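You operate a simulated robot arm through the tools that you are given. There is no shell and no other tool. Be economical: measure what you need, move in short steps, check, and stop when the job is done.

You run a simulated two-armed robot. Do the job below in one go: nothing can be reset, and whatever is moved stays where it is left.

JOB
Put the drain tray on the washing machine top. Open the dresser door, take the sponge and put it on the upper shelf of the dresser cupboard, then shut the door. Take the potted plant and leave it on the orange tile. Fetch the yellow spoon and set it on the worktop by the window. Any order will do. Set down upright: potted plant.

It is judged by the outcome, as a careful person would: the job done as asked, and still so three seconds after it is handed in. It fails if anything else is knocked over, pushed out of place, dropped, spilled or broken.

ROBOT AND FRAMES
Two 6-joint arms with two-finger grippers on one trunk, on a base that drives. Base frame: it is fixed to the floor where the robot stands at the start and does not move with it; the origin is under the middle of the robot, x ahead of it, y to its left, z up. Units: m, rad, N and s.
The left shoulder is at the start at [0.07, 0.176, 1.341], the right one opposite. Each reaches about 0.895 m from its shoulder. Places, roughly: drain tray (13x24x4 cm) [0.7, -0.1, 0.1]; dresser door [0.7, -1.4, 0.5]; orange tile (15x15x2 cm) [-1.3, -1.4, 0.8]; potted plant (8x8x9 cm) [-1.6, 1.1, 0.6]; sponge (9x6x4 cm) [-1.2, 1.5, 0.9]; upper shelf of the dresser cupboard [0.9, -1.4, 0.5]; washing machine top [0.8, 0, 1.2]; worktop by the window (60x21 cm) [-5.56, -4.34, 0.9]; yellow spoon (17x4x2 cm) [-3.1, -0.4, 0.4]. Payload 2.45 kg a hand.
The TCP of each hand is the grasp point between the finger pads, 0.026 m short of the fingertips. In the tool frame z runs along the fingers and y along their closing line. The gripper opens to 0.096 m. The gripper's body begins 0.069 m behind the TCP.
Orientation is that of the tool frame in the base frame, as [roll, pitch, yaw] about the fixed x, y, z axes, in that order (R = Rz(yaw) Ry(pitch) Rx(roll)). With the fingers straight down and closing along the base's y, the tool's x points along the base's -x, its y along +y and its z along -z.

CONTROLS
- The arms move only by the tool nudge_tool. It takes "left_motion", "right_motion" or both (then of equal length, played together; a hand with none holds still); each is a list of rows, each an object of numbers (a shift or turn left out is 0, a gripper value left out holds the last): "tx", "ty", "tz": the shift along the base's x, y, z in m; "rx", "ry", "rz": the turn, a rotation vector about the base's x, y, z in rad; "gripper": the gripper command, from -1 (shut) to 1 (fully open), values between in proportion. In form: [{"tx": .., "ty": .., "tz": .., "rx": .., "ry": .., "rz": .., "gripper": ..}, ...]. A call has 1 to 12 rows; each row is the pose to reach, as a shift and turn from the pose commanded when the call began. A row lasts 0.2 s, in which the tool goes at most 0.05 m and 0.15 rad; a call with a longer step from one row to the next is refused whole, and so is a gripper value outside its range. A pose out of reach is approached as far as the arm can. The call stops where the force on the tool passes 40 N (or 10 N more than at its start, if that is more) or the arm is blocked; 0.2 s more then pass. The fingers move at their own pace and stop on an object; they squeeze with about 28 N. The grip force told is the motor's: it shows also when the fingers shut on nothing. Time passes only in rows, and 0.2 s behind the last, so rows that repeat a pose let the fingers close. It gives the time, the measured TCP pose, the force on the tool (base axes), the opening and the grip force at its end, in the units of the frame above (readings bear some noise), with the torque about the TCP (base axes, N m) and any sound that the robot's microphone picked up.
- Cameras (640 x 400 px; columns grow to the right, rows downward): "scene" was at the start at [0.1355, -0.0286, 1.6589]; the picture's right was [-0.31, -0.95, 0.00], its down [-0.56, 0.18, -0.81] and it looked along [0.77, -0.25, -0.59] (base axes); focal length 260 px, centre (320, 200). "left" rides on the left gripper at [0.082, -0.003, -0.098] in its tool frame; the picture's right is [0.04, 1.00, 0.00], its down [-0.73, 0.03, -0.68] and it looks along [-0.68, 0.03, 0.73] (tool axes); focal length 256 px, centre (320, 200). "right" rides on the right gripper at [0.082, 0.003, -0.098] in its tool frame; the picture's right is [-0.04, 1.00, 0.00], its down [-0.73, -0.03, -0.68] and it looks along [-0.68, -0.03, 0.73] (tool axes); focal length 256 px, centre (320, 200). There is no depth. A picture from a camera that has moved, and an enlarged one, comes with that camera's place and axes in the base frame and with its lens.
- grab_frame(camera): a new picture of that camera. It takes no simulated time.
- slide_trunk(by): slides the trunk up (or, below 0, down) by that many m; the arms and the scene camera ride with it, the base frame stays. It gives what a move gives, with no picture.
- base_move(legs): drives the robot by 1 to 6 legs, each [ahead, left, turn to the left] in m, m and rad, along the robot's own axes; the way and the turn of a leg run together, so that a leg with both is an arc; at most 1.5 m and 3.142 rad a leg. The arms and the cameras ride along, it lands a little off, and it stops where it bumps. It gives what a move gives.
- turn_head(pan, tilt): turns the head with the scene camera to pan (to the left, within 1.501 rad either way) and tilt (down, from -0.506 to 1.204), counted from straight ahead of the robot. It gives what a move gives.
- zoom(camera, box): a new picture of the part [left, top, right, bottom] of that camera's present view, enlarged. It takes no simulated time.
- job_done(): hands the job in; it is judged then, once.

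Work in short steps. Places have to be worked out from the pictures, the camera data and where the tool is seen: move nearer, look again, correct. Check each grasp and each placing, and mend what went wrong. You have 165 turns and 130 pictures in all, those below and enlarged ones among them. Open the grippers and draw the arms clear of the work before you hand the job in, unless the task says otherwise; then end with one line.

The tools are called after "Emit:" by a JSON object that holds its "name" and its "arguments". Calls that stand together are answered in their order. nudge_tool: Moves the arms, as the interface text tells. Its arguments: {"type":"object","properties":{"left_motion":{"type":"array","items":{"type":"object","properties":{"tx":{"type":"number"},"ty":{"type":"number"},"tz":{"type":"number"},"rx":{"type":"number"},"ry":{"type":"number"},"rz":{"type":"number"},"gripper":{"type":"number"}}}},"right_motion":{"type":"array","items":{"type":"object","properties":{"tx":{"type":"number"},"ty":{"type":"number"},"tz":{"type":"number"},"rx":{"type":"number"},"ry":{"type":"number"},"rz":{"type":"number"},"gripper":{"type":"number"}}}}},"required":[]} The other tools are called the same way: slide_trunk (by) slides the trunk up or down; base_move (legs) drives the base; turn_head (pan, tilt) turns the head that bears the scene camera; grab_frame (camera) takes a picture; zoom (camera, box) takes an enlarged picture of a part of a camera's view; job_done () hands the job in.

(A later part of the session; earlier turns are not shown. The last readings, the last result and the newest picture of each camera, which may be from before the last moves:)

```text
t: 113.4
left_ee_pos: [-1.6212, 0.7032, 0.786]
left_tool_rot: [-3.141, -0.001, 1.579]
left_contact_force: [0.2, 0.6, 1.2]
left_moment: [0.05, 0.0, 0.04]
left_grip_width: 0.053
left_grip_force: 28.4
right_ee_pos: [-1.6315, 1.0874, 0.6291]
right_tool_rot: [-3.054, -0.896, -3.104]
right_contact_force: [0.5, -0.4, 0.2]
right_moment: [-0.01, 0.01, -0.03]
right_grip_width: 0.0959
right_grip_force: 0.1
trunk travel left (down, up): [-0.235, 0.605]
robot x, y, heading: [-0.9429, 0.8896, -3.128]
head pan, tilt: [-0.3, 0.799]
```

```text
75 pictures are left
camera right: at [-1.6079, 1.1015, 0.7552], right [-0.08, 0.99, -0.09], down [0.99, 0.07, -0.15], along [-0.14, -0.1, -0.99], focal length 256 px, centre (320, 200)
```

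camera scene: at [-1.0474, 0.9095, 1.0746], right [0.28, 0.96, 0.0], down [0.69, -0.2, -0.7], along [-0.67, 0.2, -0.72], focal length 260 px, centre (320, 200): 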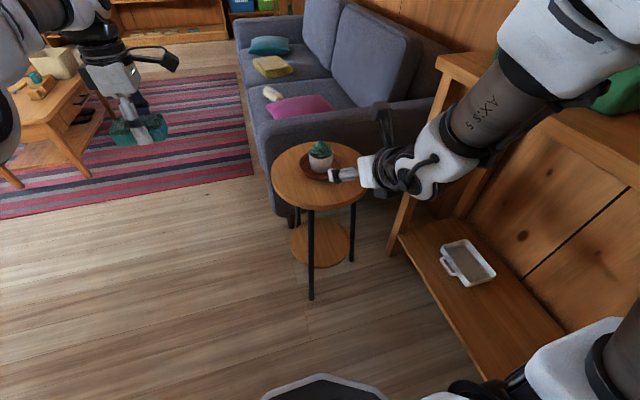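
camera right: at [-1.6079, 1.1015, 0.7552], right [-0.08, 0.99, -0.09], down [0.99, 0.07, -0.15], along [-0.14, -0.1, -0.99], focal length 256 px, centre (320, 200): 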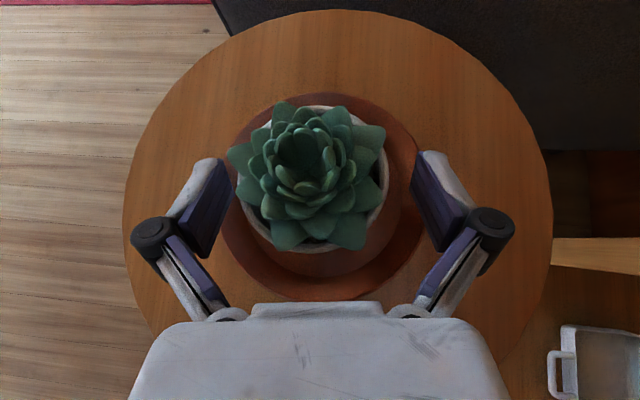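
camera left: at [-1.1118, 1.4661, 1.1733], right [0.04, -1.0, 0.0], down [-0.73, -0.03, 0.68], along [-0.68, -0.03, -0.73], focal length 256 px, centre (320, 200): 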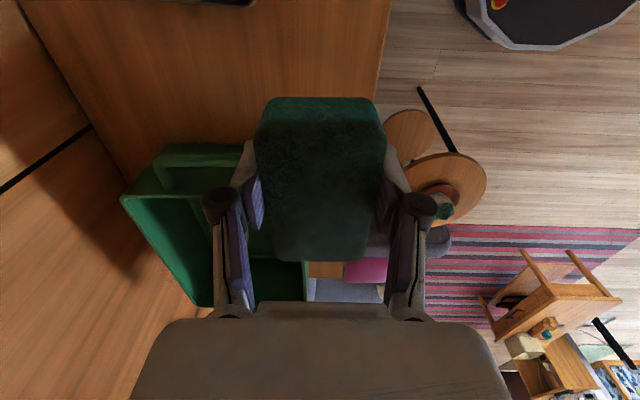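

Pot lies between the pads. Close and lift via trunk.

Emit:
{"name": "nudge_tool", "arguments": {"right_motion": [{"ty": -0.002, "gripper": 0.6}, {"ty": -0.002, "gripper": 0.3}, {"ty": -0.002, "gripper": -1}, {"ty": -0.002, "gripper": -1}, {"ty": -0.002, "gripper": -1}]}}

Emit:
{"name": "slide_trunk", "arguments": {"by": 0.06}}

Emit:
{"name": "grab_frame", "arguments": {"camera": "right"}}

Emit:
{"name": "zoom", "arguments": {"camera": "scene", "box": [250, 120, 420, 220]}}

```text
t: 114.6
left_ee_pos: [-1.6222, 0.7026, 0.7853]
left_tool_rot: [-3.141, 0.0, 1.581]
left_contact_force: [-0.6, 0.1, -0.1]
left_moment: [0.0, 0.0, -0.01]
left_grip_width: 0.0531
left_grip_force: 28.1
right_ee_pos: [-1.6334, 1.0848, 0.6299]
right_tool_rot: [-3.051, -0.895, -3.103]
right_contact_force: [0.7, 1.4, 1.3]
right_moment: [0.14, -0.03, 0.0]
right_grip_width: 0.0697
right_grip_force: 27.5
trunk travel left (down, up): [-0.235, 0.605]
robot x, y, heading: [-0.9391, 0.8878, -3.126]
head pan, tilt: [-0.3, 0.799]
```

```text
t: 115.6
left_ee_pos: [-1.621, 0.7026, 0.8444]
left_tool_rot: [-3.14, -0.001, 1.58]
left_contact_force: [-0.8, -0.9, -0.1]
left_moment: [0.01, -0.01, 0.02]
left_grip_width: 0.0529
left_grip_force: 28.5
right_ee_pos: [-1.6334, 1.0853, 0.6882]
right_tool_rot: [-3.052, -0.895, -3.101]
right_contact_force: [-0.1, -0.2, -2.2]
right_moment: [-0.01, 0.0, 0.0]
right_grip_width: 0.0694
right_grip_force: 28.0
trunk travel left (down, up): [-0.295, 0.545]
robot x, y, heading: [-0.9428, 0.888, -3.123]
head pan, tilt: [-0.3, 0.799]
```

```text
74 pictures are left
camera right: at [-1.6088, 1.0995, 0.8145], right [-0.08, 0.99, -0.09], down [0.99, 0.07, -0.15], along [-0.14, -0.1, -0.99], focal length 256 px, centre (320, 200)
```

right: 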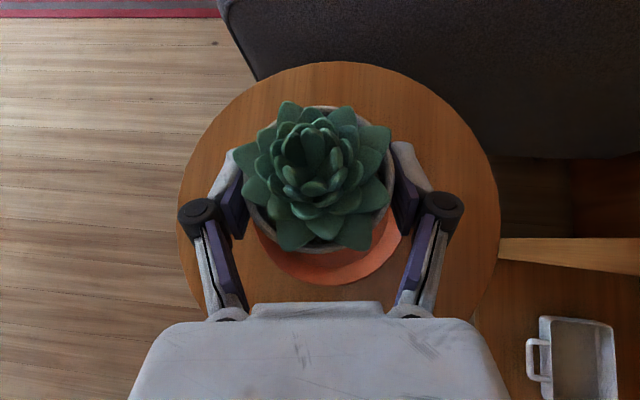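

```text
3.76 times, centred on (335, 170) of scene
camera zoom: at [-1.0683, 0.9093, 1.1145], right [0.28, 0.96, 0.0], down [0.69, -0.2, -0.7], along [-0.67, 0.2, -0.72], focal length 980 px, centre (264, 313)
```

zoom: 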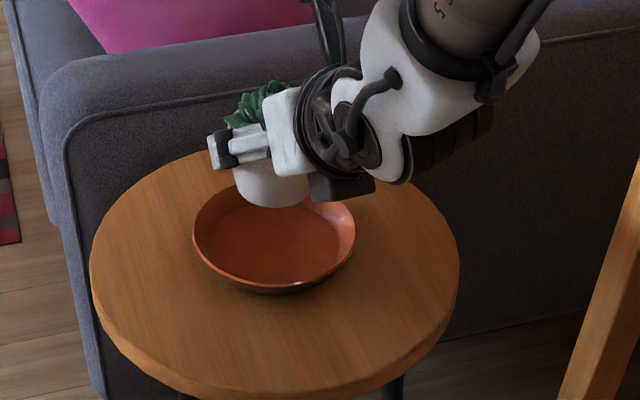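

Plant held upright (7 cm), saucer left in place. Raise trunk, back off, turn toward the dining table and look.

Emit:
{"name": "slide_trunk", "arguments": {"by": 0.4}}

Emit:
{"name": "base_move", "arguments": {"legs": [[-0.35, 0, 0], [0, 0, 1.57]]}}

Emit:
{"name": "turn_head", "arguments": {"pan": -0.3, "tilt": 0.5}}

Emit:
{"name": "grab_frame", "arguments": {"camera": "scene"}}

```text
t: 119.5
left_ee_pos: [-1.6223, 0.7029, 1.2442]
left_tool_rot: [3.141, 0.001, 1.578]
left_contact_force: [0.0, 1.1, -0.4]
left_moment: [0.04, 0.0, -0.02]
left_grip_width: 0.0529
left_grip_force: 27.8
right_ee_pos: [-1.6335, 1.0851, 1.0885]
right_tool_rot: [-3.052, -0.895, -3.103]
right_contact_force: [1.3, 0.3, -2.4]
right_moment: [-0.01, 0.01, 0.03]
right_grip_width: 0.0696
right_grip_force: 28.6
trunk travel left (down, up): [-0.695, 0.145]
robot x, y, heading: [-0.9418, 0.8883, -3.128]
head pan, tilt: [-0.3, 0.799]
```

```text
t: 125.5
left_ee_pos: [-0.4064, 0.2155, 1.2452]
left_tool_rot: [-3.141, -0.001, -3.126]
left_contact_force: [0.2, -0.8, 0.1]
left_moment: [0.02, 0.0, 0.01]
left_grip_width: 0.0531
left_grip_force: 28.0
right_ee_pos: [-0.7897, 0.2009, 1.089]
right_tool_rot: [-3.052, -0.894, -1.525]
right_contact_force: [-0.5, 0.7, -2.3]
right_moment: [-0.04, -0.02, 0.01]
right_grip_width: 0.0697
right_grip_force: 28.2
trunk travel left (down, up): [-0.695, 0.145]
robot x, y, heading: [-0.5969, 0.8913, -1.545]
head pan, tilt: [-0.3, 0.799]
```

```text
t: 126.3
left_ee_pos: [-0.4074, 0.2155, 1.2453]
left_tool_rot: [-3.14, 0.001, -3.125]
left_contact_force: [1.3, -0.2, -0.2]
left_moment: [0.03, -0.03, 0.01]
left_grip_width: 0.053
left_grip_force: 28.1
right_ee_pos: [-0.7886, 0.2019, 1.0897]
right_tool_rot: [-3.054, -0.893, -1.526]
right_contact_force: [0.9, -0.2, -2.0]
right_moment: [0.04, -0.02, -0.06]
right_grip_width: 0.0697
right_grip_force: 28.0
trunk travel left (down, up): [-0.695, 0.145]
robot x, y, heading: [-0.5973, 0.8939, -1.545]
head pan, tilt: [-0.3, 0.499]
```

```text
72 pictures are left
camera scene: at [-0.619, 0.7545, 1.5405], right [-0.96, 0.27, 0.0], down [0.13, 0.46, -0.88], along [-0.24, -0.84, -0.48], focal length 260 px, centre (320, 200)
```

scene: 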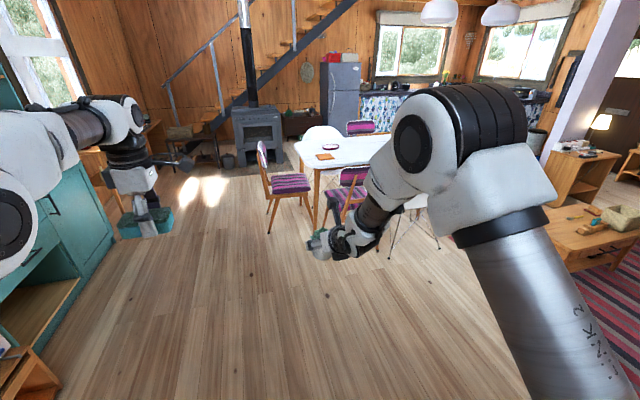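

Tile is near the table's NE corner between two chairs. Drive nearer (1.0 m) and look.

Emit:
{"name": "base_move", "arguments": {"legs": [[1.0, 0, 0]]}}

Emit:
{"name": "turn_head", "arguments": {"pan": -0.25, "tilt": 0.75}}

Emit:
{"name": "grab_frame", "arguments": {"camera": "scene"}}

```text
t: 131.5
left_ee_pos: [-0.3772, -0.779, 1.2463]
left_tool_rot: [-3.141, 0.001, -3.121]
left_contact_force: [0.6, -0.3, -0.2]
left_moment: [-0.01, -0.03, -0.04]
left_grip_width: 0.0531
left_grip_force: 28.1
right_ee_pos: [-0.7588, -0.7942, 1.09]
right_tool_rot: [-3.055, -0.897, -1.521]
right_contact_force: [0.2, 0.4, -1.6]
right_moment: [0.0, -0.01, 0.03]
right_grip_width: 0.0692
right_grip_force: 28.4
trunk travel left (down, up): [-0.695, 0.145]
robot x, y, heading: [-0.5731, -0.1033, -1.544]
head pan, tilt: [-0.3, 0.499]
```

```text
t: 132.3
left_ee_pos: [-0.376, -0.7798, 1.2457]
left_tool_rot: [3.142, 0.001, -3.12]
left_contact_force: [0.5, 0.6, -0.5]
left_moment: [-0.02, -0.02, 0.0]
left_grip_width: 0.0527
left_grip_force: 28.2
right_ee_pos: [-0.7596, -0.7947, 1.0876]
right_tool_rot: [-3.052, -0.894, -1.519]
right_contact_force: [-0.1, 0.8, -3.2]
right_moment: [-0.01, 0.0, -0.03]
right_grip_width: 0.0695
right_grip_force: 28.1
trunk travel left (down, up): [-0.695, 0.145]
robot x, y, heading: [-0.5703, -0.1032, -1.54]
head pan, tilt: [-0.25, 0.75]
```

```text
71 pictures are left
camera scene: at [-0.5857, -0.2346, 1.5186], right [-0.98, 0.22, 0.0], down [0.15, 0.67, -0.73], along [-0.16, -0.71, -0.68], focal length 260 px, centre (320, 200)
```

scene: 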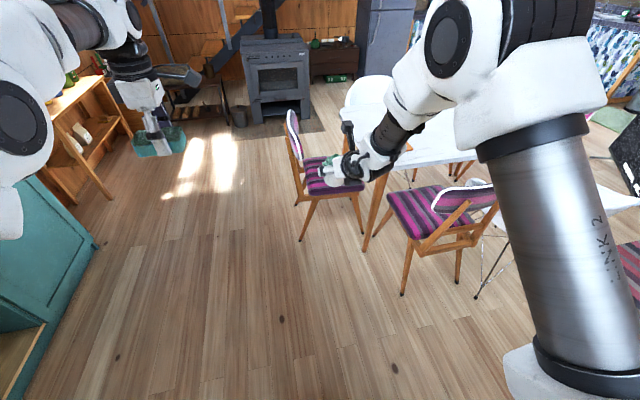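

Chairs leave a gap at the table corner. I'll park at about (-0.80,-0.83) heading -2.0 so the right hand is over the tile; first part of the way, then look.

Emit:
{"name": "base_move", "arguments": {"legs": [[0.4, -0.24, 0], [0, 0, -0.46]]}}

Emit:
{"name": "turn_head", "arguments": {"pan": -0.1, "tilt": 0.8}}

Emit:
{"name": "grab_frame", "arguments": {"camera": "scene"}}

Emit:
{"name": "grab_frame", "arguments": {"camera": "right"}}

```text
t: 136.4
left_ee_pos: [-0.9248, -1.2012, 1.2447]
left_tool_rot: [3.141, 0.001, 2.707]
left_contact_force: [-0.6, -0.3, -0.9]
left_moment: [-0.01, 0.01, -0.01]
left_grip_width: 0.0529
left_grip_force: 27.6
right_ee_pos: [-1.2751, -1.0462, 1.0892]
right_tool_rot: [-3.052, -0.894, -1.977]
right_contact_force: [0.3, 0.1, -2.3]
right_moment: [0.03, -0.04, -0.02]
right_grip_width: 0.0695
right_grip_force: 27.6
trunk travel left (down, up): [-0.695, 0.145]
robot x, y, heading: [-0.7988, -0.5082, -2.003]
head pan, tilt: [-0.25, 0.75]
```

```text
t: 137.1
left_ee_pos: [-0.9248, -1.199, 1.2461]
left_tool_rot: [-3.141, -0.001, 2.707]
left_contact_force: [0.0, -0.2, -0.2]
left_moment: [0.02, 0.01, 0.01]
left_grip_width: 0.0527
left_grip_force: 28.2
right_ee_pos: [-1.2746, -1.045, 1.0887]
right_tool_rot: [-3.052, -0.894, -1.978]
right_contact_force: [0.7, 0.6, -2.3]
right_moment: [0.02, 0.02, 0.03]
right_grip_width: 0.0694
right_grip_force: 28.3
trunk travel left (down, up): [-0.695, 0.145]
robot x, y, heading: [-0.7973, -0.5079, -2.002]
head pan, tilt: [-0.099, 0.799]
```

```text
70 pictures are left
camera scene: at [-0.8599, -0.6233, 1.5146], right [-0.86, 0.5, 0.0], down [0.36, 0.62, -0.7], along [-0.35, -0.6, -0.72], focal length 260 px, centre (320, 200)
```

scene: 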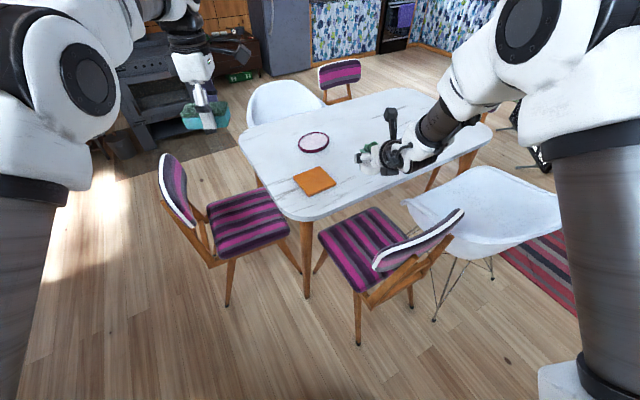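

```text
69 pictures are left
camera right: at [-1.2766, -1.0161, 1.2147], right [-0.93, 0.35, -0.09], down [0.36, 0.92, -0.15], along [0.03, -0.17, -0.99], focal length 256 px, centre (320, 200)
```

right: 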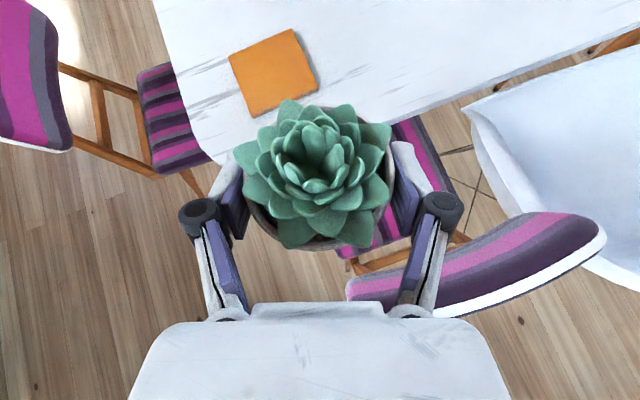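

Tile top centre ≈(-1.266,-1.361,0.767). Move base left 0.14 and ahead 0.28 to bring the plant over it.

Emit:
{"name": "base_move", "arguments": {"legs": [[0, 0.138, 0], [0.28, 0, 0]]}}

Emit:
{"name": "grab_frame", "arguments": {"camera": "right"}}

Emit:
{"name": "grab_frame", "arguments": {"camera": "scene"}}

```text
t: 140.0
left_ee_pos: [-0.9165, -1.5104, 1.2467]
left_tool_rot: [-3.141, -0.001, 2.704]
left_contact_force: [0.2, 0.4, 0.1]
left_moment: [-0.02, 0.01, -0.02]
left_grip_width: 0.0528
left_grip_force: 27.7
right_ee_pos: [-1.2657, -1.3553, 1.0908]
right_tool_rot: [-3.051, -0.896, -1.979]
right_contact_force: [-0.5, 0.4, -1.8]
right_moment: [-0.02, -0.02, -0.02]
right_grip_width: 0.0694
right_grip_force: 27.6
trunk travel left (down, up): [-0.695, 0.145]
robot x, y, heading: [-0.7923, -0.8178, -2.007]
head pan, tilt: [-0.099, 0.799]
```

```text
68 pictures are left
camera right: at [-1.2674, -1.3263, 1.2156], right [-0.93, 0.35, -0.09], down [0.36, 0.92, -0.15], along [0.03, -0.17, -0.99], focal length 256 px, centre (320, 200)
```

right: 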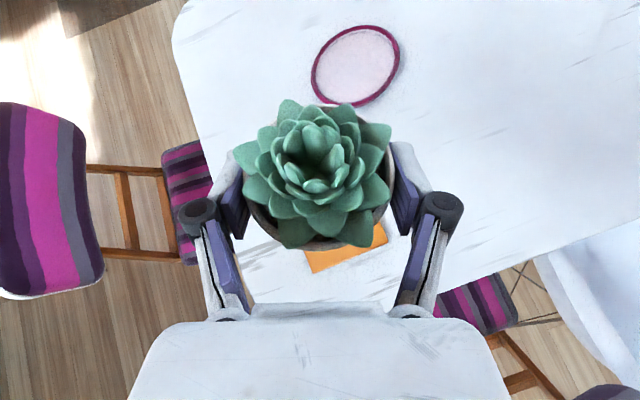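

```text
67 pictures are left
camera scene: at [-0.8499, -0.9338, 1.5147], right [-0.86, 0.51, 0.0], down [0.36, 0.62, -0.7], along [-0.35, -0.6, -0.72], focal length 260 px, centre (320, 200)
```

scene: 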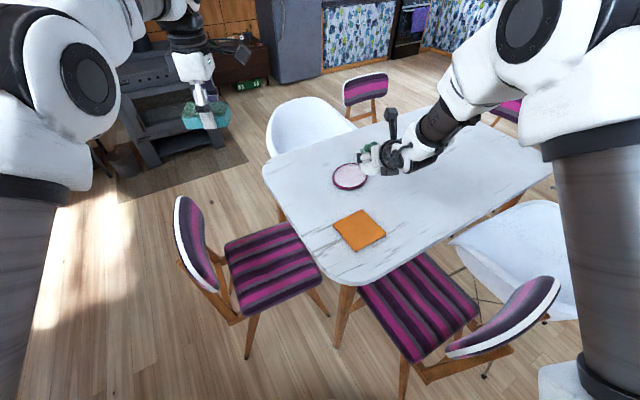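

TCP is above the tile centre. Lower 0.24 with the trunk, then view.

Emit:
{"name": "slide_trunk", "arguments": {"by": -0.24}}

Emit:
{"name": "grab_frame", "arguments": {"camera": "right"}}

Emit:
{"name": "zoom", "arguments": {"camera": "scene", "box": [260, 130, 460, 270]}}

```text
t: 142.5
left_ee_pos: [-0.9166, -1.5122, 1.0059]
left_tool_rot: [3.14, 0.001, 2.703]
left_contact_force: [0.2, -0.3, 0.3]
left_moment: [-0.02, -0.02, 0.0]
left_grip_width: 0.053
left_grip_force: 28.0
right_ee_pos: [-1.2653, -1.3554, 0.8492]
right_tool_rot: [-3.053, -0.894, -1.978]
right_contact_force: [0.2, 0.6, -1.5]
right_moment: [0.0, -0.04, 0.01]
right_grip_width: 0.0694
right_grip_force: 28.3
trunk travel left (down, up): [-0.455, 0.385]
robot x, y, heading: [-0.7907, -0.8192, -2.003]
head pan, tilt: [-0.099, 0.799]
```

```text
66 pictures are left
camera right: at [-1.2677, -1.3271, 0.9751], right [-0.93, 0.35, -0.09], down [0.36, 0.92, -0.15], along [0.03, -0.17, -0.99], focal length 256 px, centre (320, 200)
```

right: 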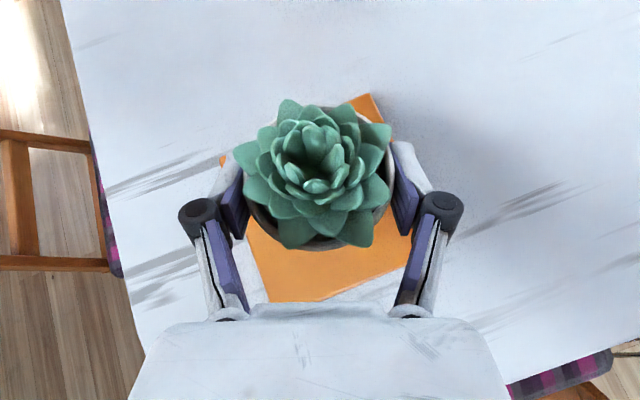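

```text
2.86 times, centred on (360, 200) of scene
camera zoom: at [-0.8502, -0.9349, 1.2746], right [-0.86, 0.51, 0.0], down [0.36, 0.62, -0.7], along [-0.35, -0.6, -0.72], focal length 744 px, centre (206, 200)
```

zoom: 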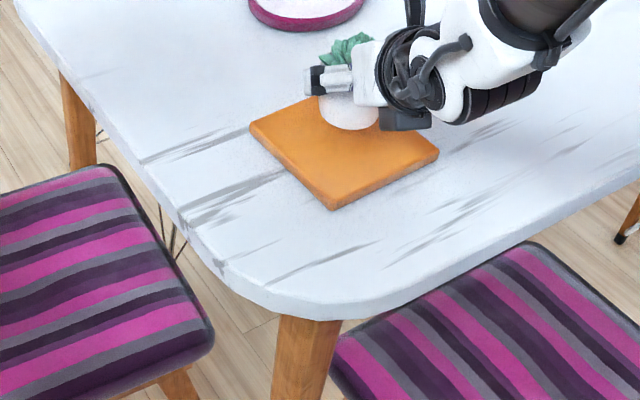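

Good alignment. Lower the last ~3.5 cm in small steps until contact.

Emit:
{"name": "slide_trunk", "arguments": {"by": -0.025}}

Emit:
{"name": "nudge_tool", "arguments": {"right_motion": [{"tz": -0.004, "gripper": -1}, {"tz": -0.008}, {"tz": -0.011}]}}

```text
t: 143.2
left_ee_pos: [-0.9169, -1.512, 0.9803]
left_tool_rot: [3.141, 0.001, 2.703]
left_contact_force: [-0.4, 0.7, 0.0]
left_moment: [-0.01, -0.04, -0.01]
left_grip_width: 0.0529
left_grip_force: 28.1
right_ee_pos: [-1.266, -1.3563, 0.8248]
right_tool_rot: [-3.053, -0.896, -1.978]
right_contact_force: [-0.7, -0.7, -2.4]
right_moment: [0.06, 0.01, -0.03]
right_grip_width: 0.0694
right_grip_force: 28.2
trunk travel left (down, up): [-0.43, 0.41]
robot x, y, heading: [-0.7872, -0.8155, -2.005]
head pan, tilt: [-0.099, 0.799]
```

```text
t: 144.0
left_ee_pos: [-0.9158, -1.5108, 0.982]
left_tool_rot: [-3.14, 0.0, 2.706]
left_contact_force: [0.0, -0.2, -0.1]
left_moment: [0.02, -0.01, 0.0]
left_grip_width: 0.053
left_grip_force: 28.7
right_ee_pos: [-1.2659, -1.3558, 0.8186]
right_tool_rot: [-3.049, -0.9, -1.978]
right_contact_force: [-1.9, -1.8, 18.6]
right_moment: [0.0, 0.53, -0.06]
right_grip_width: 0.0696
right_grip_force: 28.4
trunk travel left (down, up): [-0.43, 0.41]
robot x, y, heading: [-0.7887, -0.8179, -2.001]
head pan, tilt: [-0.099, 0.799]
```

Contact at z≈0.819. Ease 2 mm and open.

Emit:
{"name": "nudge_tool", "arguments": {"right_motion": [{"tz": 0.003, "gripper": -1}, {"tz": 0.003, "gripper": 0.5}, {"tz": 0.003, "gripper": 0.7}, {"tz": 0.003, "gripper": 1}, {"tz": 0.003, "gripper": 1}]}}

Emit:
{"name": "grab_frame", "arguments": {"camera": "right"}}

Emit:
{"name": "zoom", "arguments": {"camera": "scene", "box": [260, 130, 460, 270]}}

```text
t: 145.2
left_ee_pos: [-0.9168, -1.5115, 0.9807]
left_tool_rot: [-3.14, 0.001, 2.702]
left_contact_force: [-0.7, 0.4, 0.0]
left_moment: [0.03, -0.02, 0.03]
left_grip_width: 0.0529
left_grip_force: 28.0
right_ee_pos: [-1.2662, -1.3564, 0.8158]
right_tool_rot: [-3.049, -0.891, -1.978]
right_contact_force: [0.3, -0.4, 0.0]
right_moment: [-0.04, 0.01, -0.02]
right_grip_width: 0.0958
right_grip_force: 0.1
trunk travel left (down, up): [-0.43, 0.41]
robot x, y, heading: [-0.7889, -0.8191, -2.001]
head pan, tilt: [-0.099, 0.799]
```

```text
64 pictures are left
camera right: at [-1.2684, -1.3275, 0.9424], right [-0.93, 0.35, -0.09], down [0.36, 0.92, -0.15], along [0.03, -0.17, -0.99], focal length 256 px, centre (320, 200)
```

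right: 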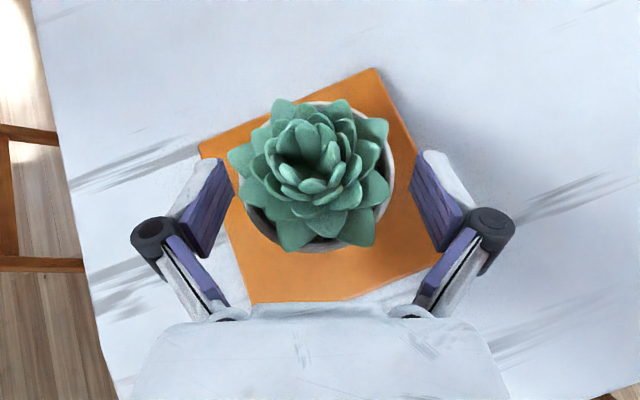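

```text
2.86 times, centred on (360, 200) of scene
camera zoom: at [-0.8501, -0.9348, 1.2496], right [-0.86, 0.51, 0.0], down [0.36, 0.62, -0.7], along [-0.35, -0.6, -0.72], focal length 744 px, centre (206, 200)
```

zoom: 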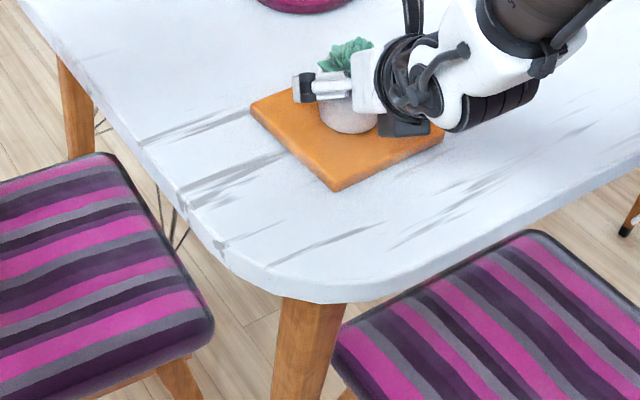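

Plant stands on the tile. Withdraw along the finger axis, then lift trunk and back away.

Emit:
{"name": "nudge_tool", "arguments": {"right_motion": [{"tx": 0.008, "ty": 0.026, "tz": 0.022, "gripper": 1}, {"tx": 0.016, "ty": 0.052, "tz": 0.044}, {"tx": 0.024, "ty": 0.079, "tz": 0.066}, {"tx": 0.031, "ty": 0.105, "tz": 0.088}]}}

Emit:
{"name": "slide_trunk", "arguments": {"by": 0.2}}

Emit:
{"name": "grab_frame", "arguments": {"camera": "right"}}

```text
t: 146.2
left_ee_pos: [-0.9165, -1.5103, 0.9817]
left_tool_rot: [-3.14, 0.0, 2.703]
left_contact_force: [-0.3, -0.1, 1.3]
left_moment: [0.01, -0.01, -0.01]
left_grip_width: 0.053
left_grip_force: 27.9
right_ee_pos: [-1.2336, -1.2501, 0.9063]
right_tool_rot: [-3.053, -0.896, -1.979]
right_contact_force: [-0.2, 0.1, -0.2]
right_moment: [-0.03, 0.0, -0.03]
right_grip_width: 0.0962
right_grip_force: 0.1
trunk travel left (down, up): [-0.43, 0.41]
robot x, y, heading: [-0.7895, -0.8159, -2.003]
head pan, tilt: [-0.099, 0.799]
```

```text
t: 148.3
left_ee_pos: [-0.9179, -1.5111, 1.1809]
left_tool_rot: [3.141, -0.002, 2.703]
left_contact_force: [1.0, -0.4, 0.4]
left_moment: [0.03, -0.02, 0.02]
left_grip_width: 0.053
left_grip_force: 27.7
right_ee_pos: [-1.2349, -1.251, 1.1047]
right_tool_rot: [-3.053, -0.894, -1.979]
right_contact_force: [-0.1, -0.1, 0.7]
right_moment: [0.03, -0.01, -0.03]
right_grip_width: 0.0961
right_grip_force: 0.0
trunk travel left (down, up): [-0.63, 0.21]
robot x, y, heading: [-0.7892, -0.8184, -1.999]
head pan, tilt: [-0.099, 0.799]
```

```text
62 pictures are left
camera right: at [-1.2364, -1.2216, 1.2299], right [-0.93, 0.35, -0.09], down [0.36, 0.92, -0.15], along [0.03, -0.17, -0.99], focal length 256 px, centre (320, 200)
```

right: 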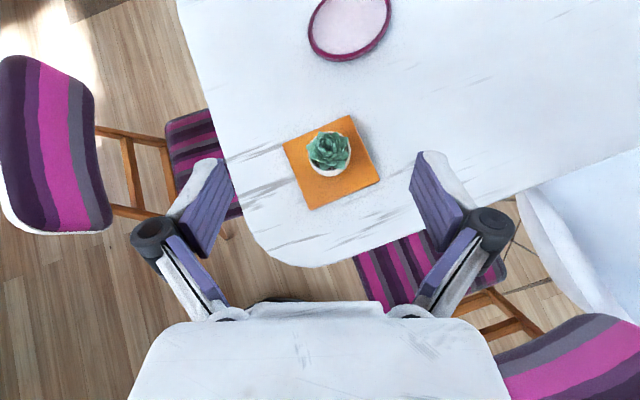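

Plant done. Back off, turn to face the dresser (+x) and look.

Emit:
{"name": "base_move", "arguments": {"legs": [[-0.4, 0, 0], [0, 0, 2.0]]}}

Emit:
{"name": "turn_head", "arguments": {"pan": -0.6, "tilt": 0.6}}

Emit:
{"name": "grab_frame", "arguments": {"camera": "scene"}}

```text
t: 155.6
left_ee_pos: [0.0595, -0.2879, 1.1802]
left_tool_rot: [-3.141, 0.001, -1.587]
left_contact_force: [0.0, 0.0, -0.5]
left_moment: [-0.03, 0.01, 0.04]
left_grip_width: 0.0527
left_grip_force: 27.9
right_ee_pos: [-0.0475, -0.6855, 1.1044]
right_tool_rot: [-3.052, -0.896, 0.014]
right_contact_force: [0.8, 0.8, -0.1]
right_moment: [-0.02, 0.0, 0.02]
right_grip_width: 0.0961
right_grip_force: 0.0
trunk travel left (down, up): [-0.63, 0.21]
robot x, y, heading: [-0.6241, -0.4585, -0.006]
head pan, tilt: [-0.099, 0.799]
```

```text
t: 156.5
left_ee_pos: [0.0598, -0.287, 1.1802]
left_tool_rot: [-3.141, 0.0, -1.587]
left_contact_force: [-0.1, -0.1, -0.5]
left_moment: [-0.02, 0.01, -0.02]
left_grip_width: 0.0527
left_grip_force: 28.2
right_ee_pos: [-0.0488, -0.6844, 1.1047]
right_tool_rot: [-3.052, -0.896, 0.013]
right_contact_force: [0.1, 0.0, -0.4]
right_moment: [0.0, -0.01, 0.01]
right_grip_width: 0.0956
right_grip_force: 0.1
trunk travel left (down, up): [-0.63, 0.21]
robot x, y, heading: [-0.6251, -0.4535, -0.009]
head pan, tilt: [-0.6, 0.6]
```

```text
61 pictures are left
camera scene: at [-0.4997, -0.5084, 1.4664], right [-0.57, -0.82, 0.0], down [-0.46, 0.32, -0.82], along [0.68, -0.47, -0.57], focal length 260 px, centre (320, 200)
```

scene: 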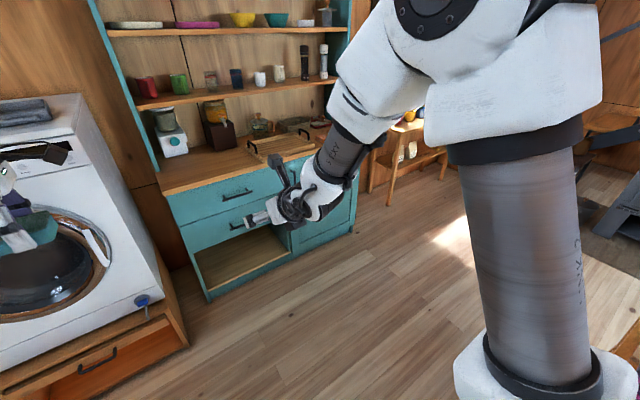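

Dresser front plane ≈x 0.7, door handle near (0.68,-1.2,0.64). Move to face it.

Emit:
{"name": "base_move", "arguments": {"legs": [[0.3, -0.6, 0]]}}

Emit:
{"name": "turn_head", "arguments": {"pan": 0.0, "tilt": 0.8}}

Emit:
{"name": "slide_trunk", "arguments": {"by": -0.3}}

Emit:
{"name": "grab_frame", "arguments": {"camera": "scene"}}

Emit:
{"name": "grab_frame", "arguments": {"camera": "right"}}

```text
t: 160.2
left_ee_pos: [0.356, -0.8889, 1.1812]
left_tool_rot: [3.141, 0.001, -1.59]
left_contact_force: [-0.5, -0.1, -0.2]
left_moment: [-0.03, -0.04, -0.01]
left_grip_width: 0.0529
left_grip_force: 28.0
right_ee_pos: [0.2474, -1.2872, 1.1048]
right_tool_rot: [-3.053, -0.895, 0.011]
right_contact_force: [-0.1, 0.1, 0.2]
right_moment: [0.05, 0.0, 0.02]
right_grip_width: 0.0962
right_grip_force: 0.1
trunk travel left (down, up): [-0.63, 0.21]
robot x, y, heading: [-0.3254, -1.0568, -0.016]
head pan, tilt: [-0.6, 0.6]
```

```text
t: 161.2
left_ee_pos: [0.3571, -0.8886, 1.1808]
left_tool_rot: [-3.141, 0.0, -1.591]
left_contact_force: [-0.5, -0.4, -0.3]
left_moment: [-0.01, -0.02, 0.02]
left_grip_width: 0.053
left_grip_force: 27.7
right_ee_pos: [0.247, -1.2849, 1.1049]
right_tool_rot: [-3.054, -0.895, 0.011]
right_contact_force: [-0.1, 0.2, -0.3]
right_moment: [0.02, 0.0, 0.01]
right_grip_width: 0.0959
right_grip_force: 0.0
trunk travel left (down, up): [-0.63, 0.21]
robot x, y, heading: [-0.3321, -1.0526, -0.01]
head pan, tilt: [0.0, 0.799]
```

```text
t: 164.2
left_ee_pos: [0.3563, -0.8895, 0.881]
left_tool_rot: [-3.141, -0.001, -1.59]
left_contact_force: [-0.8, 1.1, 0.4]
left_moment: [-0.01, 0.01, 0.03]
left_grip_width: 0.053
left_grip_force: 28.6
right_ee_pos: [0.2479, -1.2866, 0.805]
right_tool_rot: [-3.052, -0.896, 0.01]
right_contact_force: [0.2, -0.2, -0.3]
right_moment: [0.01, -0.02, -0.01]
right_grip_width: 0.0962
right_grip_force: 0.1
trunk travel left (down, up): [-0.33, 0.51]
robot x, y, heading: [-0.3285, -1.0566, -0.015]
head pan, tilt: [0.0, 0.799]
```

```text
60 pictures are left
camera scene: at [-0.1954, -1.0586, 1.1497], right [-0.01, -1.0, 0.0], down [-0.72, 0.01, -0.7], along [0.7, -0.01, -0.72], focal length 260 px, centre (320, 200)
```

scene: 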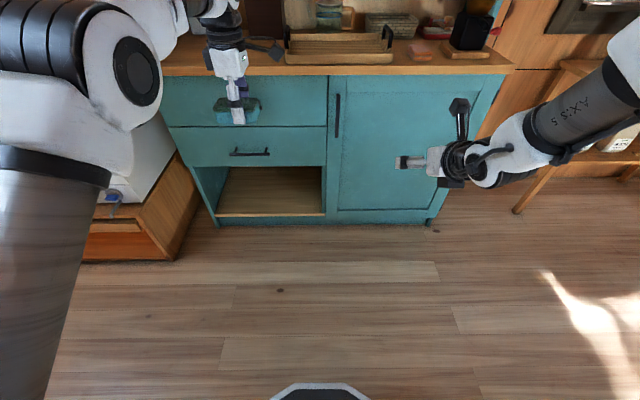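

```text
59 pictures are left
camera right: at [0.2219, -1.2973, 0.9302], right [0.05, -0.99, -0.09], down [-0.99, -0.04, -0.15], along [0.14, 0.09, -0.99], focal length 256 px, centre (320, 200)
```

right: 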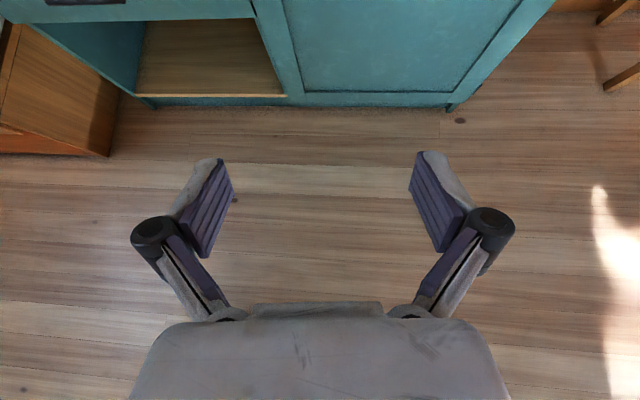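

Front plane x≈0.70; door handle vertical at (0.67,-1.13), z 0.60–0.77, hinge on the right. The sponge is best inserted with a forward-pitched hand, so I'll first park it on the clear counter area (≈(0.77,-0.62)) with its long side along x. Raise trunk, turn left hand, drive.

Emit:
{"name": "slide_trunk", "arguments": {"by": 0.2}}

Emit:
{"name": "nudge_tool", "arguments": {"left_motion": [{"rz": -0.143}, {"rz": -0.286}, {"rz": -0.429}, {"rz": -0.572}, {"rz": -0.715}, {"rz": -0.858}, {"rz": -1.0}, {"rz": -1.143}, {"rz": -1.286}, {"rz": -1.429}, {"rz": -1.53}]}}

Emit:
{"name": "base_move", "arguments": {"legs": [[0, 0.27, 0.015], [0.3, 0, 0]]}}

Emit:
{"name": "turn_head", "arguments": {"pan": 0.1, "tilt": 0.7}}

Emit:
{"name": "grab_frame", "arguments": {"camera": "scene"}}

Emit:
{"name": "grab_frame", "arguments": {"camera": "left"}}

```text
t: 166.4
left_ee_pos: [0.3571, -0.8899, 1.0798]
left_tool_rot: [-3.141, 0.0, -1.592]
left_contact_force: [0.1, -0.1, -1.1]
left_moment: [0.01, 0.0, 0.04]
left_grip_width: 0.0527
left_grip_force: 28.0
right_ee_pos: [0.2468, -1.2858, 1.0047]
right_tool_rot: [-3.052, -0.894, 0.01]
right_contact_force: [0.1, 0.3, -0.1]
right_moment: [0.01, 0.02, 0.02]
right_grip_width: 0.096
right_grip_force: 0.0
trunk travel left (down, up): [-0.53, 0.31]
robot x, y, heading: [-0.3312, -1.0538, -0.014]
head pan, tilt: [0.0, 0.799]
```

```text
t: 168.8
left_ee_pos: [0.3562, -0.8889, 1.0805]
left_tool_rot: [3.142, -0.001, -3.123]
left_contact_force: [-1.2, 0.0, 0.5]
left_moment: [-0.01, 0.0, -0.03]
left_grip_width: 0.0529
left_grip_force: 27.9
right_ee_pos: [0.2482, -1.2853, 1.0048]
right_tool_rot: [-3.055, -0.896, 0.01]
right_contact_force: [-0.7, -0.2, 0.3]
right_moment: [-0.03, 0.02, -0.02]
right_grip_width: 0.0961
right_grip_force: 0.1
trunk travel left (down, up): [-0.53, 0.31]
robot x, y, heading: [-0.3303, -1.0564, -0.008]
head pan, tilt: [0.0, 0.799]
```

```text
t: 172.3
left_ee_pos: [0.655, -0.61, 1.0802]
left_tool_rot: [-3.14, -0.001, -3.105]
left_contact_force: [0.3, 0.5, -0.5]
left_moment: [-0.03, 0.01, 0.02]
left_grip_width: 0.0526
left_grip_force: 28.1
right_ee_pos: [0.5525, -1.0092, 1.0036]
right_tool_rot: [-3.052, -0.893, 0.024]
right_contact_force: [-0.1, -0.5, 0.3]
right_moment: [0.01, 0.03, -0.01]
right_grip_width: 0.0957
right_grip_force: 0.0
trunk travel left (down, up): [-0.53, 0.31]
robot x, y, heading: [-0.0282, -0.7831, 0.004]
head pan, tilt: [0.0, 0.799]
```

```text
t: 173.0
left_ee_pos: [0.6555, -0.6116, 1.08]
left_tool_rot: [3.141, 0.0, -3.107]
left_contact_force: [0.2, 0.2, 0.4]
left_moment: [-0.01, 0.02, 0.0]
left_grip_width: 0.0528
left_grip_force: 27.6
right_ee_pos: [0.5506, -1.009, 1.0044]
right_tool_rot: [-3.051, -0.893, 0.024]
right_contact_force: [0.7, 0.1, -1.1]
right_moment: [-0.01, -0.01, -0.03]
right_grip_width: 0.096
right_grip_force: 0.1
trunk travel left (down, up): [-0.53, 0.31]
robot x, y, heading: [-0.0251, -0.7878, 0.002]
head pan, tilt: [0.099, 0.7]
```

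```text
58 pictures are left
camera scene: at [0.1101, -0.7796, 1.3578], right [0.1, -0.99, 0.0], down [-0.64, -0.07, -0.76], along [0.76, 0.08, -0.64], focal length 260 px, centre (320, 200)
```

scene: 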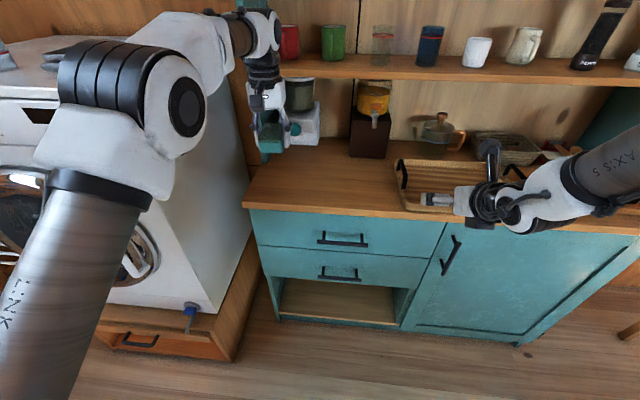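

```text
57 pictures are left
camera left: at [0.5746, -0.6166, 1.1775], right [-0.08, 1.0, 0.0], down [0.73, 0.06, 0.68], along [0.68, 0.05, -0.73], focal length 256 px, centre (320, 200)
```

left: 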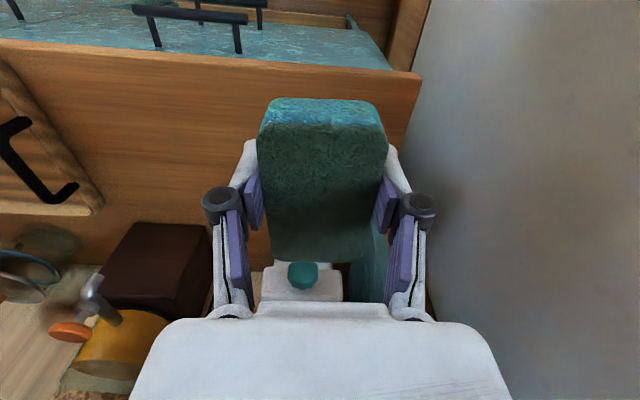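

Clear counter area around (0.77,-0.69). Raise trunk 0.1 for clearance, drive there.

Emit:
{"name": "slide_trunk", "arguments": {"by": 0.08}}

Emit:
{"name": "base_move", "arguments": {"legs": [[0.11, -0.08, 0]]}}

Emit:
{"name": "nudge_tool", "arguments": {"left_motion": [{"tz": -0.04, "gripper": -1}, {"tz": -0.08}, {"tz": -0.12}, {"tz": -0.16}, {"tz": -0.2}, {"tz": -0.23}]}}

Emit:
{"name": "grab_frame", "arguments": {"camera": "scene"}}

```text
t: 174.2
left_ee_pos: [0.6545, -0.6113, 1.1611]
left_tool_rot: [-3.141, 0.0, -3.106]
left_contact_force: [0.1, -0.5, 0.1]
left_moment: [0.01, 0.01, 0.0]
left_grip_width: 0.0528
left_grip_force: 28.2
right_ee_pos: [0.5526, -1.0097, 1.0836]
right_tool_rot: [-3.053, -0.893, 0.024]
right_contact_force: [-0.4, -0.7, 0.1]
right_moment: [-0.02, -0.02, 0.03]
right_grip_width: 0.0959
right_grip_force: 0.0
trunk travel left (down, up): [-0.61, 0.23]
robot x, y, heading: [-0.0285, -0.7875, -0.002]
head pan, tilt: [0.099, 0.7]
```

```text
t: 175.5
left_ee_pos: [0.7648, -0.689, 1.1607]
left_tool_rot: [-3.141, 0.002, -3.105]
left_contact_force: [-0.2, 0.0, 0.3]
left_moment: [-0.01, -0.01, 0.01]
left_grip_width: 0.0531
left_grip_force: 27.9
right_ee_pos: [0.661, -1.0877, 1.0848]
right_tool_rot: [-3.055, -0.896, 0.026]
right_contact_force: [-0.6, -0.5, -0.3]
right_moment: [0.01, -0.01, -0.01]
right_grip_width: 0.096
right_grip_force: 0.0
trunk travel left (down, up): [-0.61, 0.23]
robot x, y, heading: [0.0835, -0.864, 0.006]
head pan, tilt: [0.099, 0.7]
```

```text
t: 176.9
left_ee_pos: [0.7654, -0.6903, 0.9293]
left_tool_rot: [3.141, -0.001, -3.105]
left_contact_force: [0.7, -0.4, -0.2]
left_moment: [-0.02, -0.02, 0.02]
left_grip_width: 0.0529
left_grip_force: 28.4
right_ee_pos: [0.6629, -1.0877, 1.0842]
right_tool_rot: [-3.052, -0.895, 0.024]
right_contact_force: [-1.1, -1.0, 0.4]
right_moment: [0.0, -0.02, 0.03]
right_grip_width: 0.0961
right_grip_force: 0.1
trunk travel left (down, up): [-0.61, 0.23]
robot x, y, heading: [0.0869, -0.8683, 0.003]
head pan, tilt: [0.099, 0.7]
```

```text
56 pictures are left
camera scene: at [0.2207, -0.8582, 1.4378], right [0.1, -0.99, 0.0], down [-0.64, -0.07, -0.76], along [0.76, 0.08, -0.64], focal length 260 px, centre (320, 200)
```

scene: 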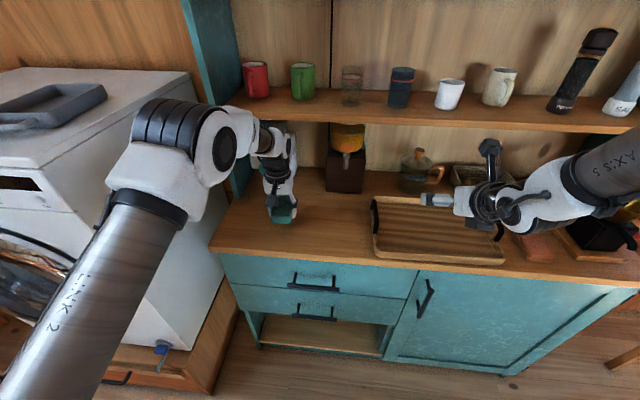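

Spot is clear. Lower to contact and release.

Emit:
{"name": "nudge_tool", "arguments": {"left_motion": [{"tz": -0.01}, {"tz": -0.02}, {"tz": -0.028}, {"tz": -0.034}, {"tz": -0.038}]}}

```text
t: 178.1
left_ee_pos: [0.7648, -0.6894, 0.891]
left_tool_rot: [-3.14, 0.001, -3.104]
left_contact_force: [-1.0, 0.2, -0.2]
left_moment: [-0.04, -0.02, -0.01]
left_grip_width: 0.0528
left_grip_force: 28.0
right_ee_pos: [0.6615, -1.0889, 1.0841]
right_tool_rot: [-3.051, -0.898, 0.025]
right_contact_force: [0.1, -0.1, 0.3]
right_moment: [0.01, 0.03, 0.03]
right_grip_width: 0.0961
right_grip_force: 0.0
trunk travel left (down, up): [-0.61, 0.23]
robot x, y, heading: [0.0827, -0.8648, 0.002]
head pan, tilt: [0.099, 0.7]
```

Emit:
{"name": "nudge_tool", "arguments": {"left_motion": [{"tz": -0.006}, {"tz": -0.012}, {"tz": -0.018}, {"tz": -0.024}, {"tz": -0.03}]}}

Emit:
{"name": "zoom", "arguments": {"camera": "scene", "box": [210, 120, 350, 260]}}

```text
t: 178.9
left_ee_pos: [0.7648, -0.6896, 0.884]
left_tool_rot: [3.141, 0.018, -3.105]
left_contact_force: [-10.2, 0.2, 21.8]
left_moment: [0.13, 0.48, 0.1]
left_grip_width: 0.0529
left_grip_force: 27.6
right_ee_pos: [0.6588, -1.0892, 1.0876]
right_tool_rot: [-3.051, -0.899, 0.025]
right_contact_force: [-0.4, -0.3, 0.3]
right_moment: [-0.02, 0.0, 0.03]
right_grip_width: 0.096
right_grip_force: 0.1
trunk travel left (down, up): [-0.61, 0.23]
robot x, y, heading: [0.0857, -0.8663, 0.004]
head pan, tilt: [0.099, 0.7]
stopped in row 4 (left hand): the force on the tool passed its limit at 52 N (the readings are from after the stop); the commanded pose is now the measured one
```

```text
2.86 times, centred on (280, 190) of scene
camera zoom: at [0.2149, -0.8593, 1.4384], right [0.1, -0.99, 0.0], down [-0.64, -0.07, -0.77], along [0.76, 0.08, -0.64], focal length 744 px, centre (434, 229)
```

zoom: 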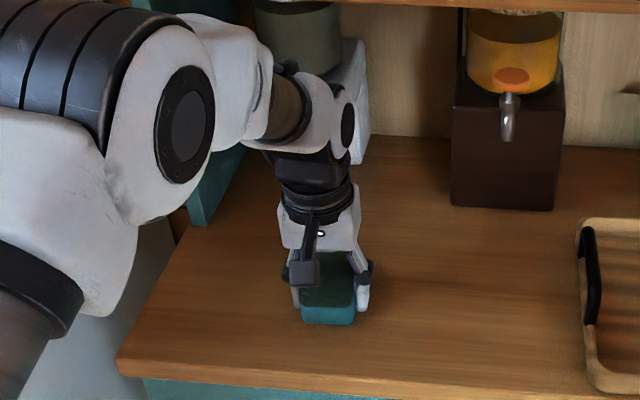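

Sponge rests on the counter (contact at z 0.884). Open and lift the left hand.

Emit:
{"name": "nudge_tool", "arguments": {"left_motion": [{"tz": 0.002, "gripper": 1}, {"tz": 0.002, "gripper": 1}, {"tz": 0.03, "gripper": 1}, {"tz": 0.07}, {"tz": 0.11}, {"tz": 0.15}, {"tz": 0.2}, {"tz": 0.25}, {"tz": 0.3}]}}

Emit:
{"name": "base_move", "arguments": {"legs": [[-0.38, -0.12, 0]]}}

Emit:
{"name": "grab_frame", "arguments": {"camera": "scene"}}

```text
t: 180.9
left_ee_pos: [0.7673, -0.6892, 1.1817]
left_tool_rot: [3.14, 0.011, -3.104]
left_contact_force: [0.3, -0.7, -0.1]
left_moment: [-0.06, 0.0, 0.02]
left_grip_width: 0.0959
left_grip_force: 0.0
right_ee_pos: [0.662, -1.0886, 1.0843]
right_tool_rot: [-3.053, -0.894, 0.023]
right_contact_force: [0.4, 0.0, 0.0]
right_moment: [-0.01, -0.01, -0.01]
right_grip_width: 0.0958
right_grip_force: 0.0
trunk travel left (down, up): [-0.61, 0.23]
robot x, y, heading: [0.0833, -0.8664, 0.006]
head pan, tilt: [0.099, 0.7]
```

```text
t: 183.4
left_ee_pos: [0.386, -0.8118, 1.1804]
left_tool_rot: [-3.141, 0.011, -3.111]
left_contact_force: [-0.4, -0.2, 0.1]
left_moment: [0.03, -0.04, 0.0]
left_grip_width: 0.0961
left_grip_force: 0.1
right_ee_pos: [0.2785, -1.2106, 1.0845]
right_tool_rot: [-3.052, -0.895, 0.019]
right_contact_force: [1.0, -0.8, -0.1]
right_moment: [-0.02, 0.0, 0.04]
right_grip_width: 0.0962
right_grip_force: 0.0
trunk travel left (down, up): [-0.61, 0.23]
robot x, y, heading: [-0.2983, -0.987, -0.003]
head pan, tilt: [0.099, 0.7]
```

```text
54 pictures are left
camera scene: at [-0.1623, -0.9785, 1.4378], right [0.1, -1.0, 0.0], down [-0.64, -0.06, -0.76], along [0.76, 0.07, -0.64], focal length 260 px, centre (320, 200)
```

scene: 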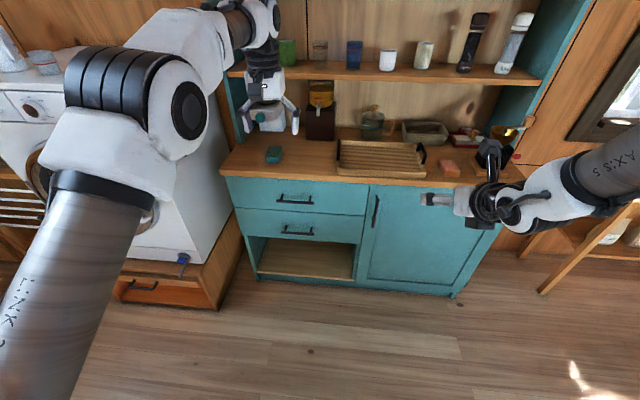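

Next the door: tuck the left hand up/back, lower trunk 0.4 so the right hand is at handle height, shift base left 0.08.

Emit:
{"name": "nudge_tool", "arguments": {"left_motion": [{"tx": -0.02, "tz": 0.03}, {"tx": -0.04, "tz": 0.06}, {"tx": -0.06, "tz": 0.09}, {"tx": -0.08, "tz": 0.12}, {"tx": -0.1, "tz": 0.15}, {"tx": -0.12, "tz": 0.18}, {"tx": -0.14, "tz": 0.21}, {"tx": -0.16, "tz": 0.24}, {"tx": -0.18, "tz": 0.27}, {"tx": -0.2, "tz": 0.3}]}}

Emit:
{"name": "slide_trunk", "arguments": {"by": -0.4}}

Emit:
{"name": "base_move", "arguments": {"legs": [[0.2, 0.08, 0]]}}

Emit:
{"name": "turn_head", "arguments": {"pan": -0.2, "tilt": 0.6}}

Emit:
{"name": "grab_frame", "arguments": {"camera": "scene"}}

Emit:
{"name": "grab_frame", "arguments": {"camera": "right"}}

```text
t: 185.6
left_ee_pos: [0.1719, -0.8074, 1.4331]
left_tool_rot: [-3.138, 0.015, -3.11]
left_contact_force: [-1.3, -0.2, 0.7]
left_moment: [0.01, 0.0, 0.01]
left_grip_width: 0.0959
left_grip_force: 0.2
left hand out of reach, approached as far as the arm can: row 8, 9, 10
right_ee_pos: [0.2772, -1.2109, 1.0854]
right_tool_rot: [-3.051, -0.895, 0.021]
right_contact_force: [0.3, 0.3, -0.5]
right_moment: [0.01, 0.01, -0.03]
right_grip_width: 0.0959
right_grip_force: 0.1
trunk travel left (down, up): [-0.61, 0.23]
robot x, y, heading: [-0.3047, -0.986, -0.003]
head pan, tilt: [0.099, 0.7]
```

```text
t: 189.4
left_ee_pos: [0.1725, -0.8073, 1.0324]
left_tool_rot: [-3.141, 0.012, -3.109]
left_contact_force: [0.2, -0.7, -0.5]
left_moment: [0.03, 0.03, -0.01]
left_grip_width: 0.0962
left_grip_force: 0.0
right_ee_pos: [0.2787, -1.2102, 0.684]
right_tool_rot: [-3.052, -0.895, 0.021]
right_contact_force: [0.7, 0.0, 0.1]
right_moment: [0.03, -0.03, -0.02]
right_grip_width: 0.0959
right_grip_force: 0.0
trunk travel left (down, up): [-0.21, 0.63]
robot x, y, heading: [-0.2998, -0.9833, 0.0]
head pan, tilt: [0.099, 0.7]
```

```text
t: 191.1
left_ee_pos: [0.3741, -0.7275, 1.032]
left_tool_rot: [-3.141, 0.013, -3.11]
left_contact_force: [0.0, -0.1, -0.6]
left_moment: [0.0, 0.04, 0.01]
left_grip_width: 0.096
left_grip_force: 0.1
right_ee_pos: [0.4792, -1.131, 0.684]
right_tool_rot: [-3.054, -0.895, 0.02]
right_contact_force: [0.3, -0.1, 0.0]
right_moment: [0.01, 0.0, -0.05]
right_grip_width: 0.096
right_grip_force: 0.1
trunk travel left (down, up): [-0.21, 0.63]
robot x, y, heading: [-0.098, -0.9066, 0.001]
head pan, tilt: [0.099, 0.7]
```

```text
t: 191.9
left_ee_pos: [0.3751, -0.7287, 1.0327]
left_tool_rot: [-3.14, 0.012, -3.11]
left_contact_force: [0.0, -0.1, -0.1]
left_moment: [0.02, -0.01, -0.06]
left_grip_width: 0.096
left_grip_force: 0.1
right_ee_pos: [0.4796, -1.131, 0.6851]
right_tool_rot: [-3.054, -0.895, 0.022]
right_contact_force: [0.4, 0.1, 0.0]
right_moment: [-0.01, 0.04, -0.01]
right_grip_width: 0.0959
right_grip_force: 0.1
trunk travel left (down, up): [-0.21, 0.63]
robot x, y, heading: [-0.0967, -0.9073, -0.003]
head pan, tilt: [-0.201, 0.6]
```

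```text
53 pictures are left
camera scene: at [0.0404, -0.9254, 1.0465], right [-0.2, -0.98, 0.0], down [-0.55, 0.11, -0.82], along [0.81, -0.17, -0.57], focal length 260 px, centre (320, 200)
```

scene: 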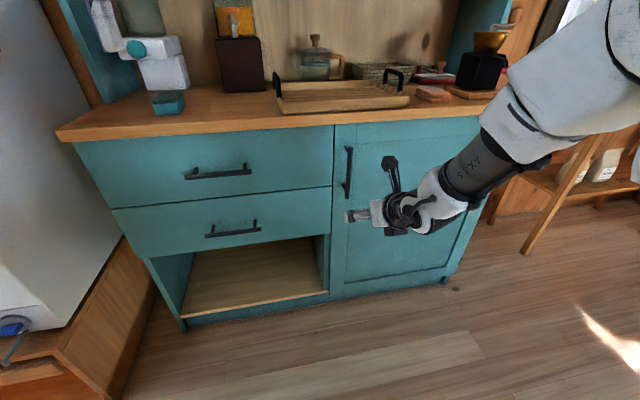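

```text
52 pictures are left
camera right: at [0.4542, -1.1421, 0.8102], right [0.07, -0.99, -0.09], down [-0.99, -0.05, -0.15], along [0.14, 0.1, -0.99], focal length 256 px, centre (320, 200)
```

right: 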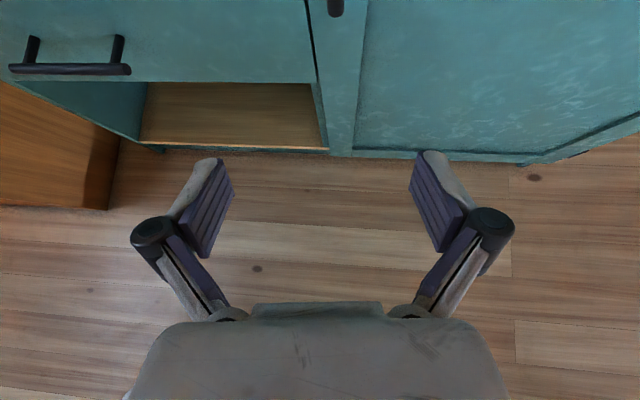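

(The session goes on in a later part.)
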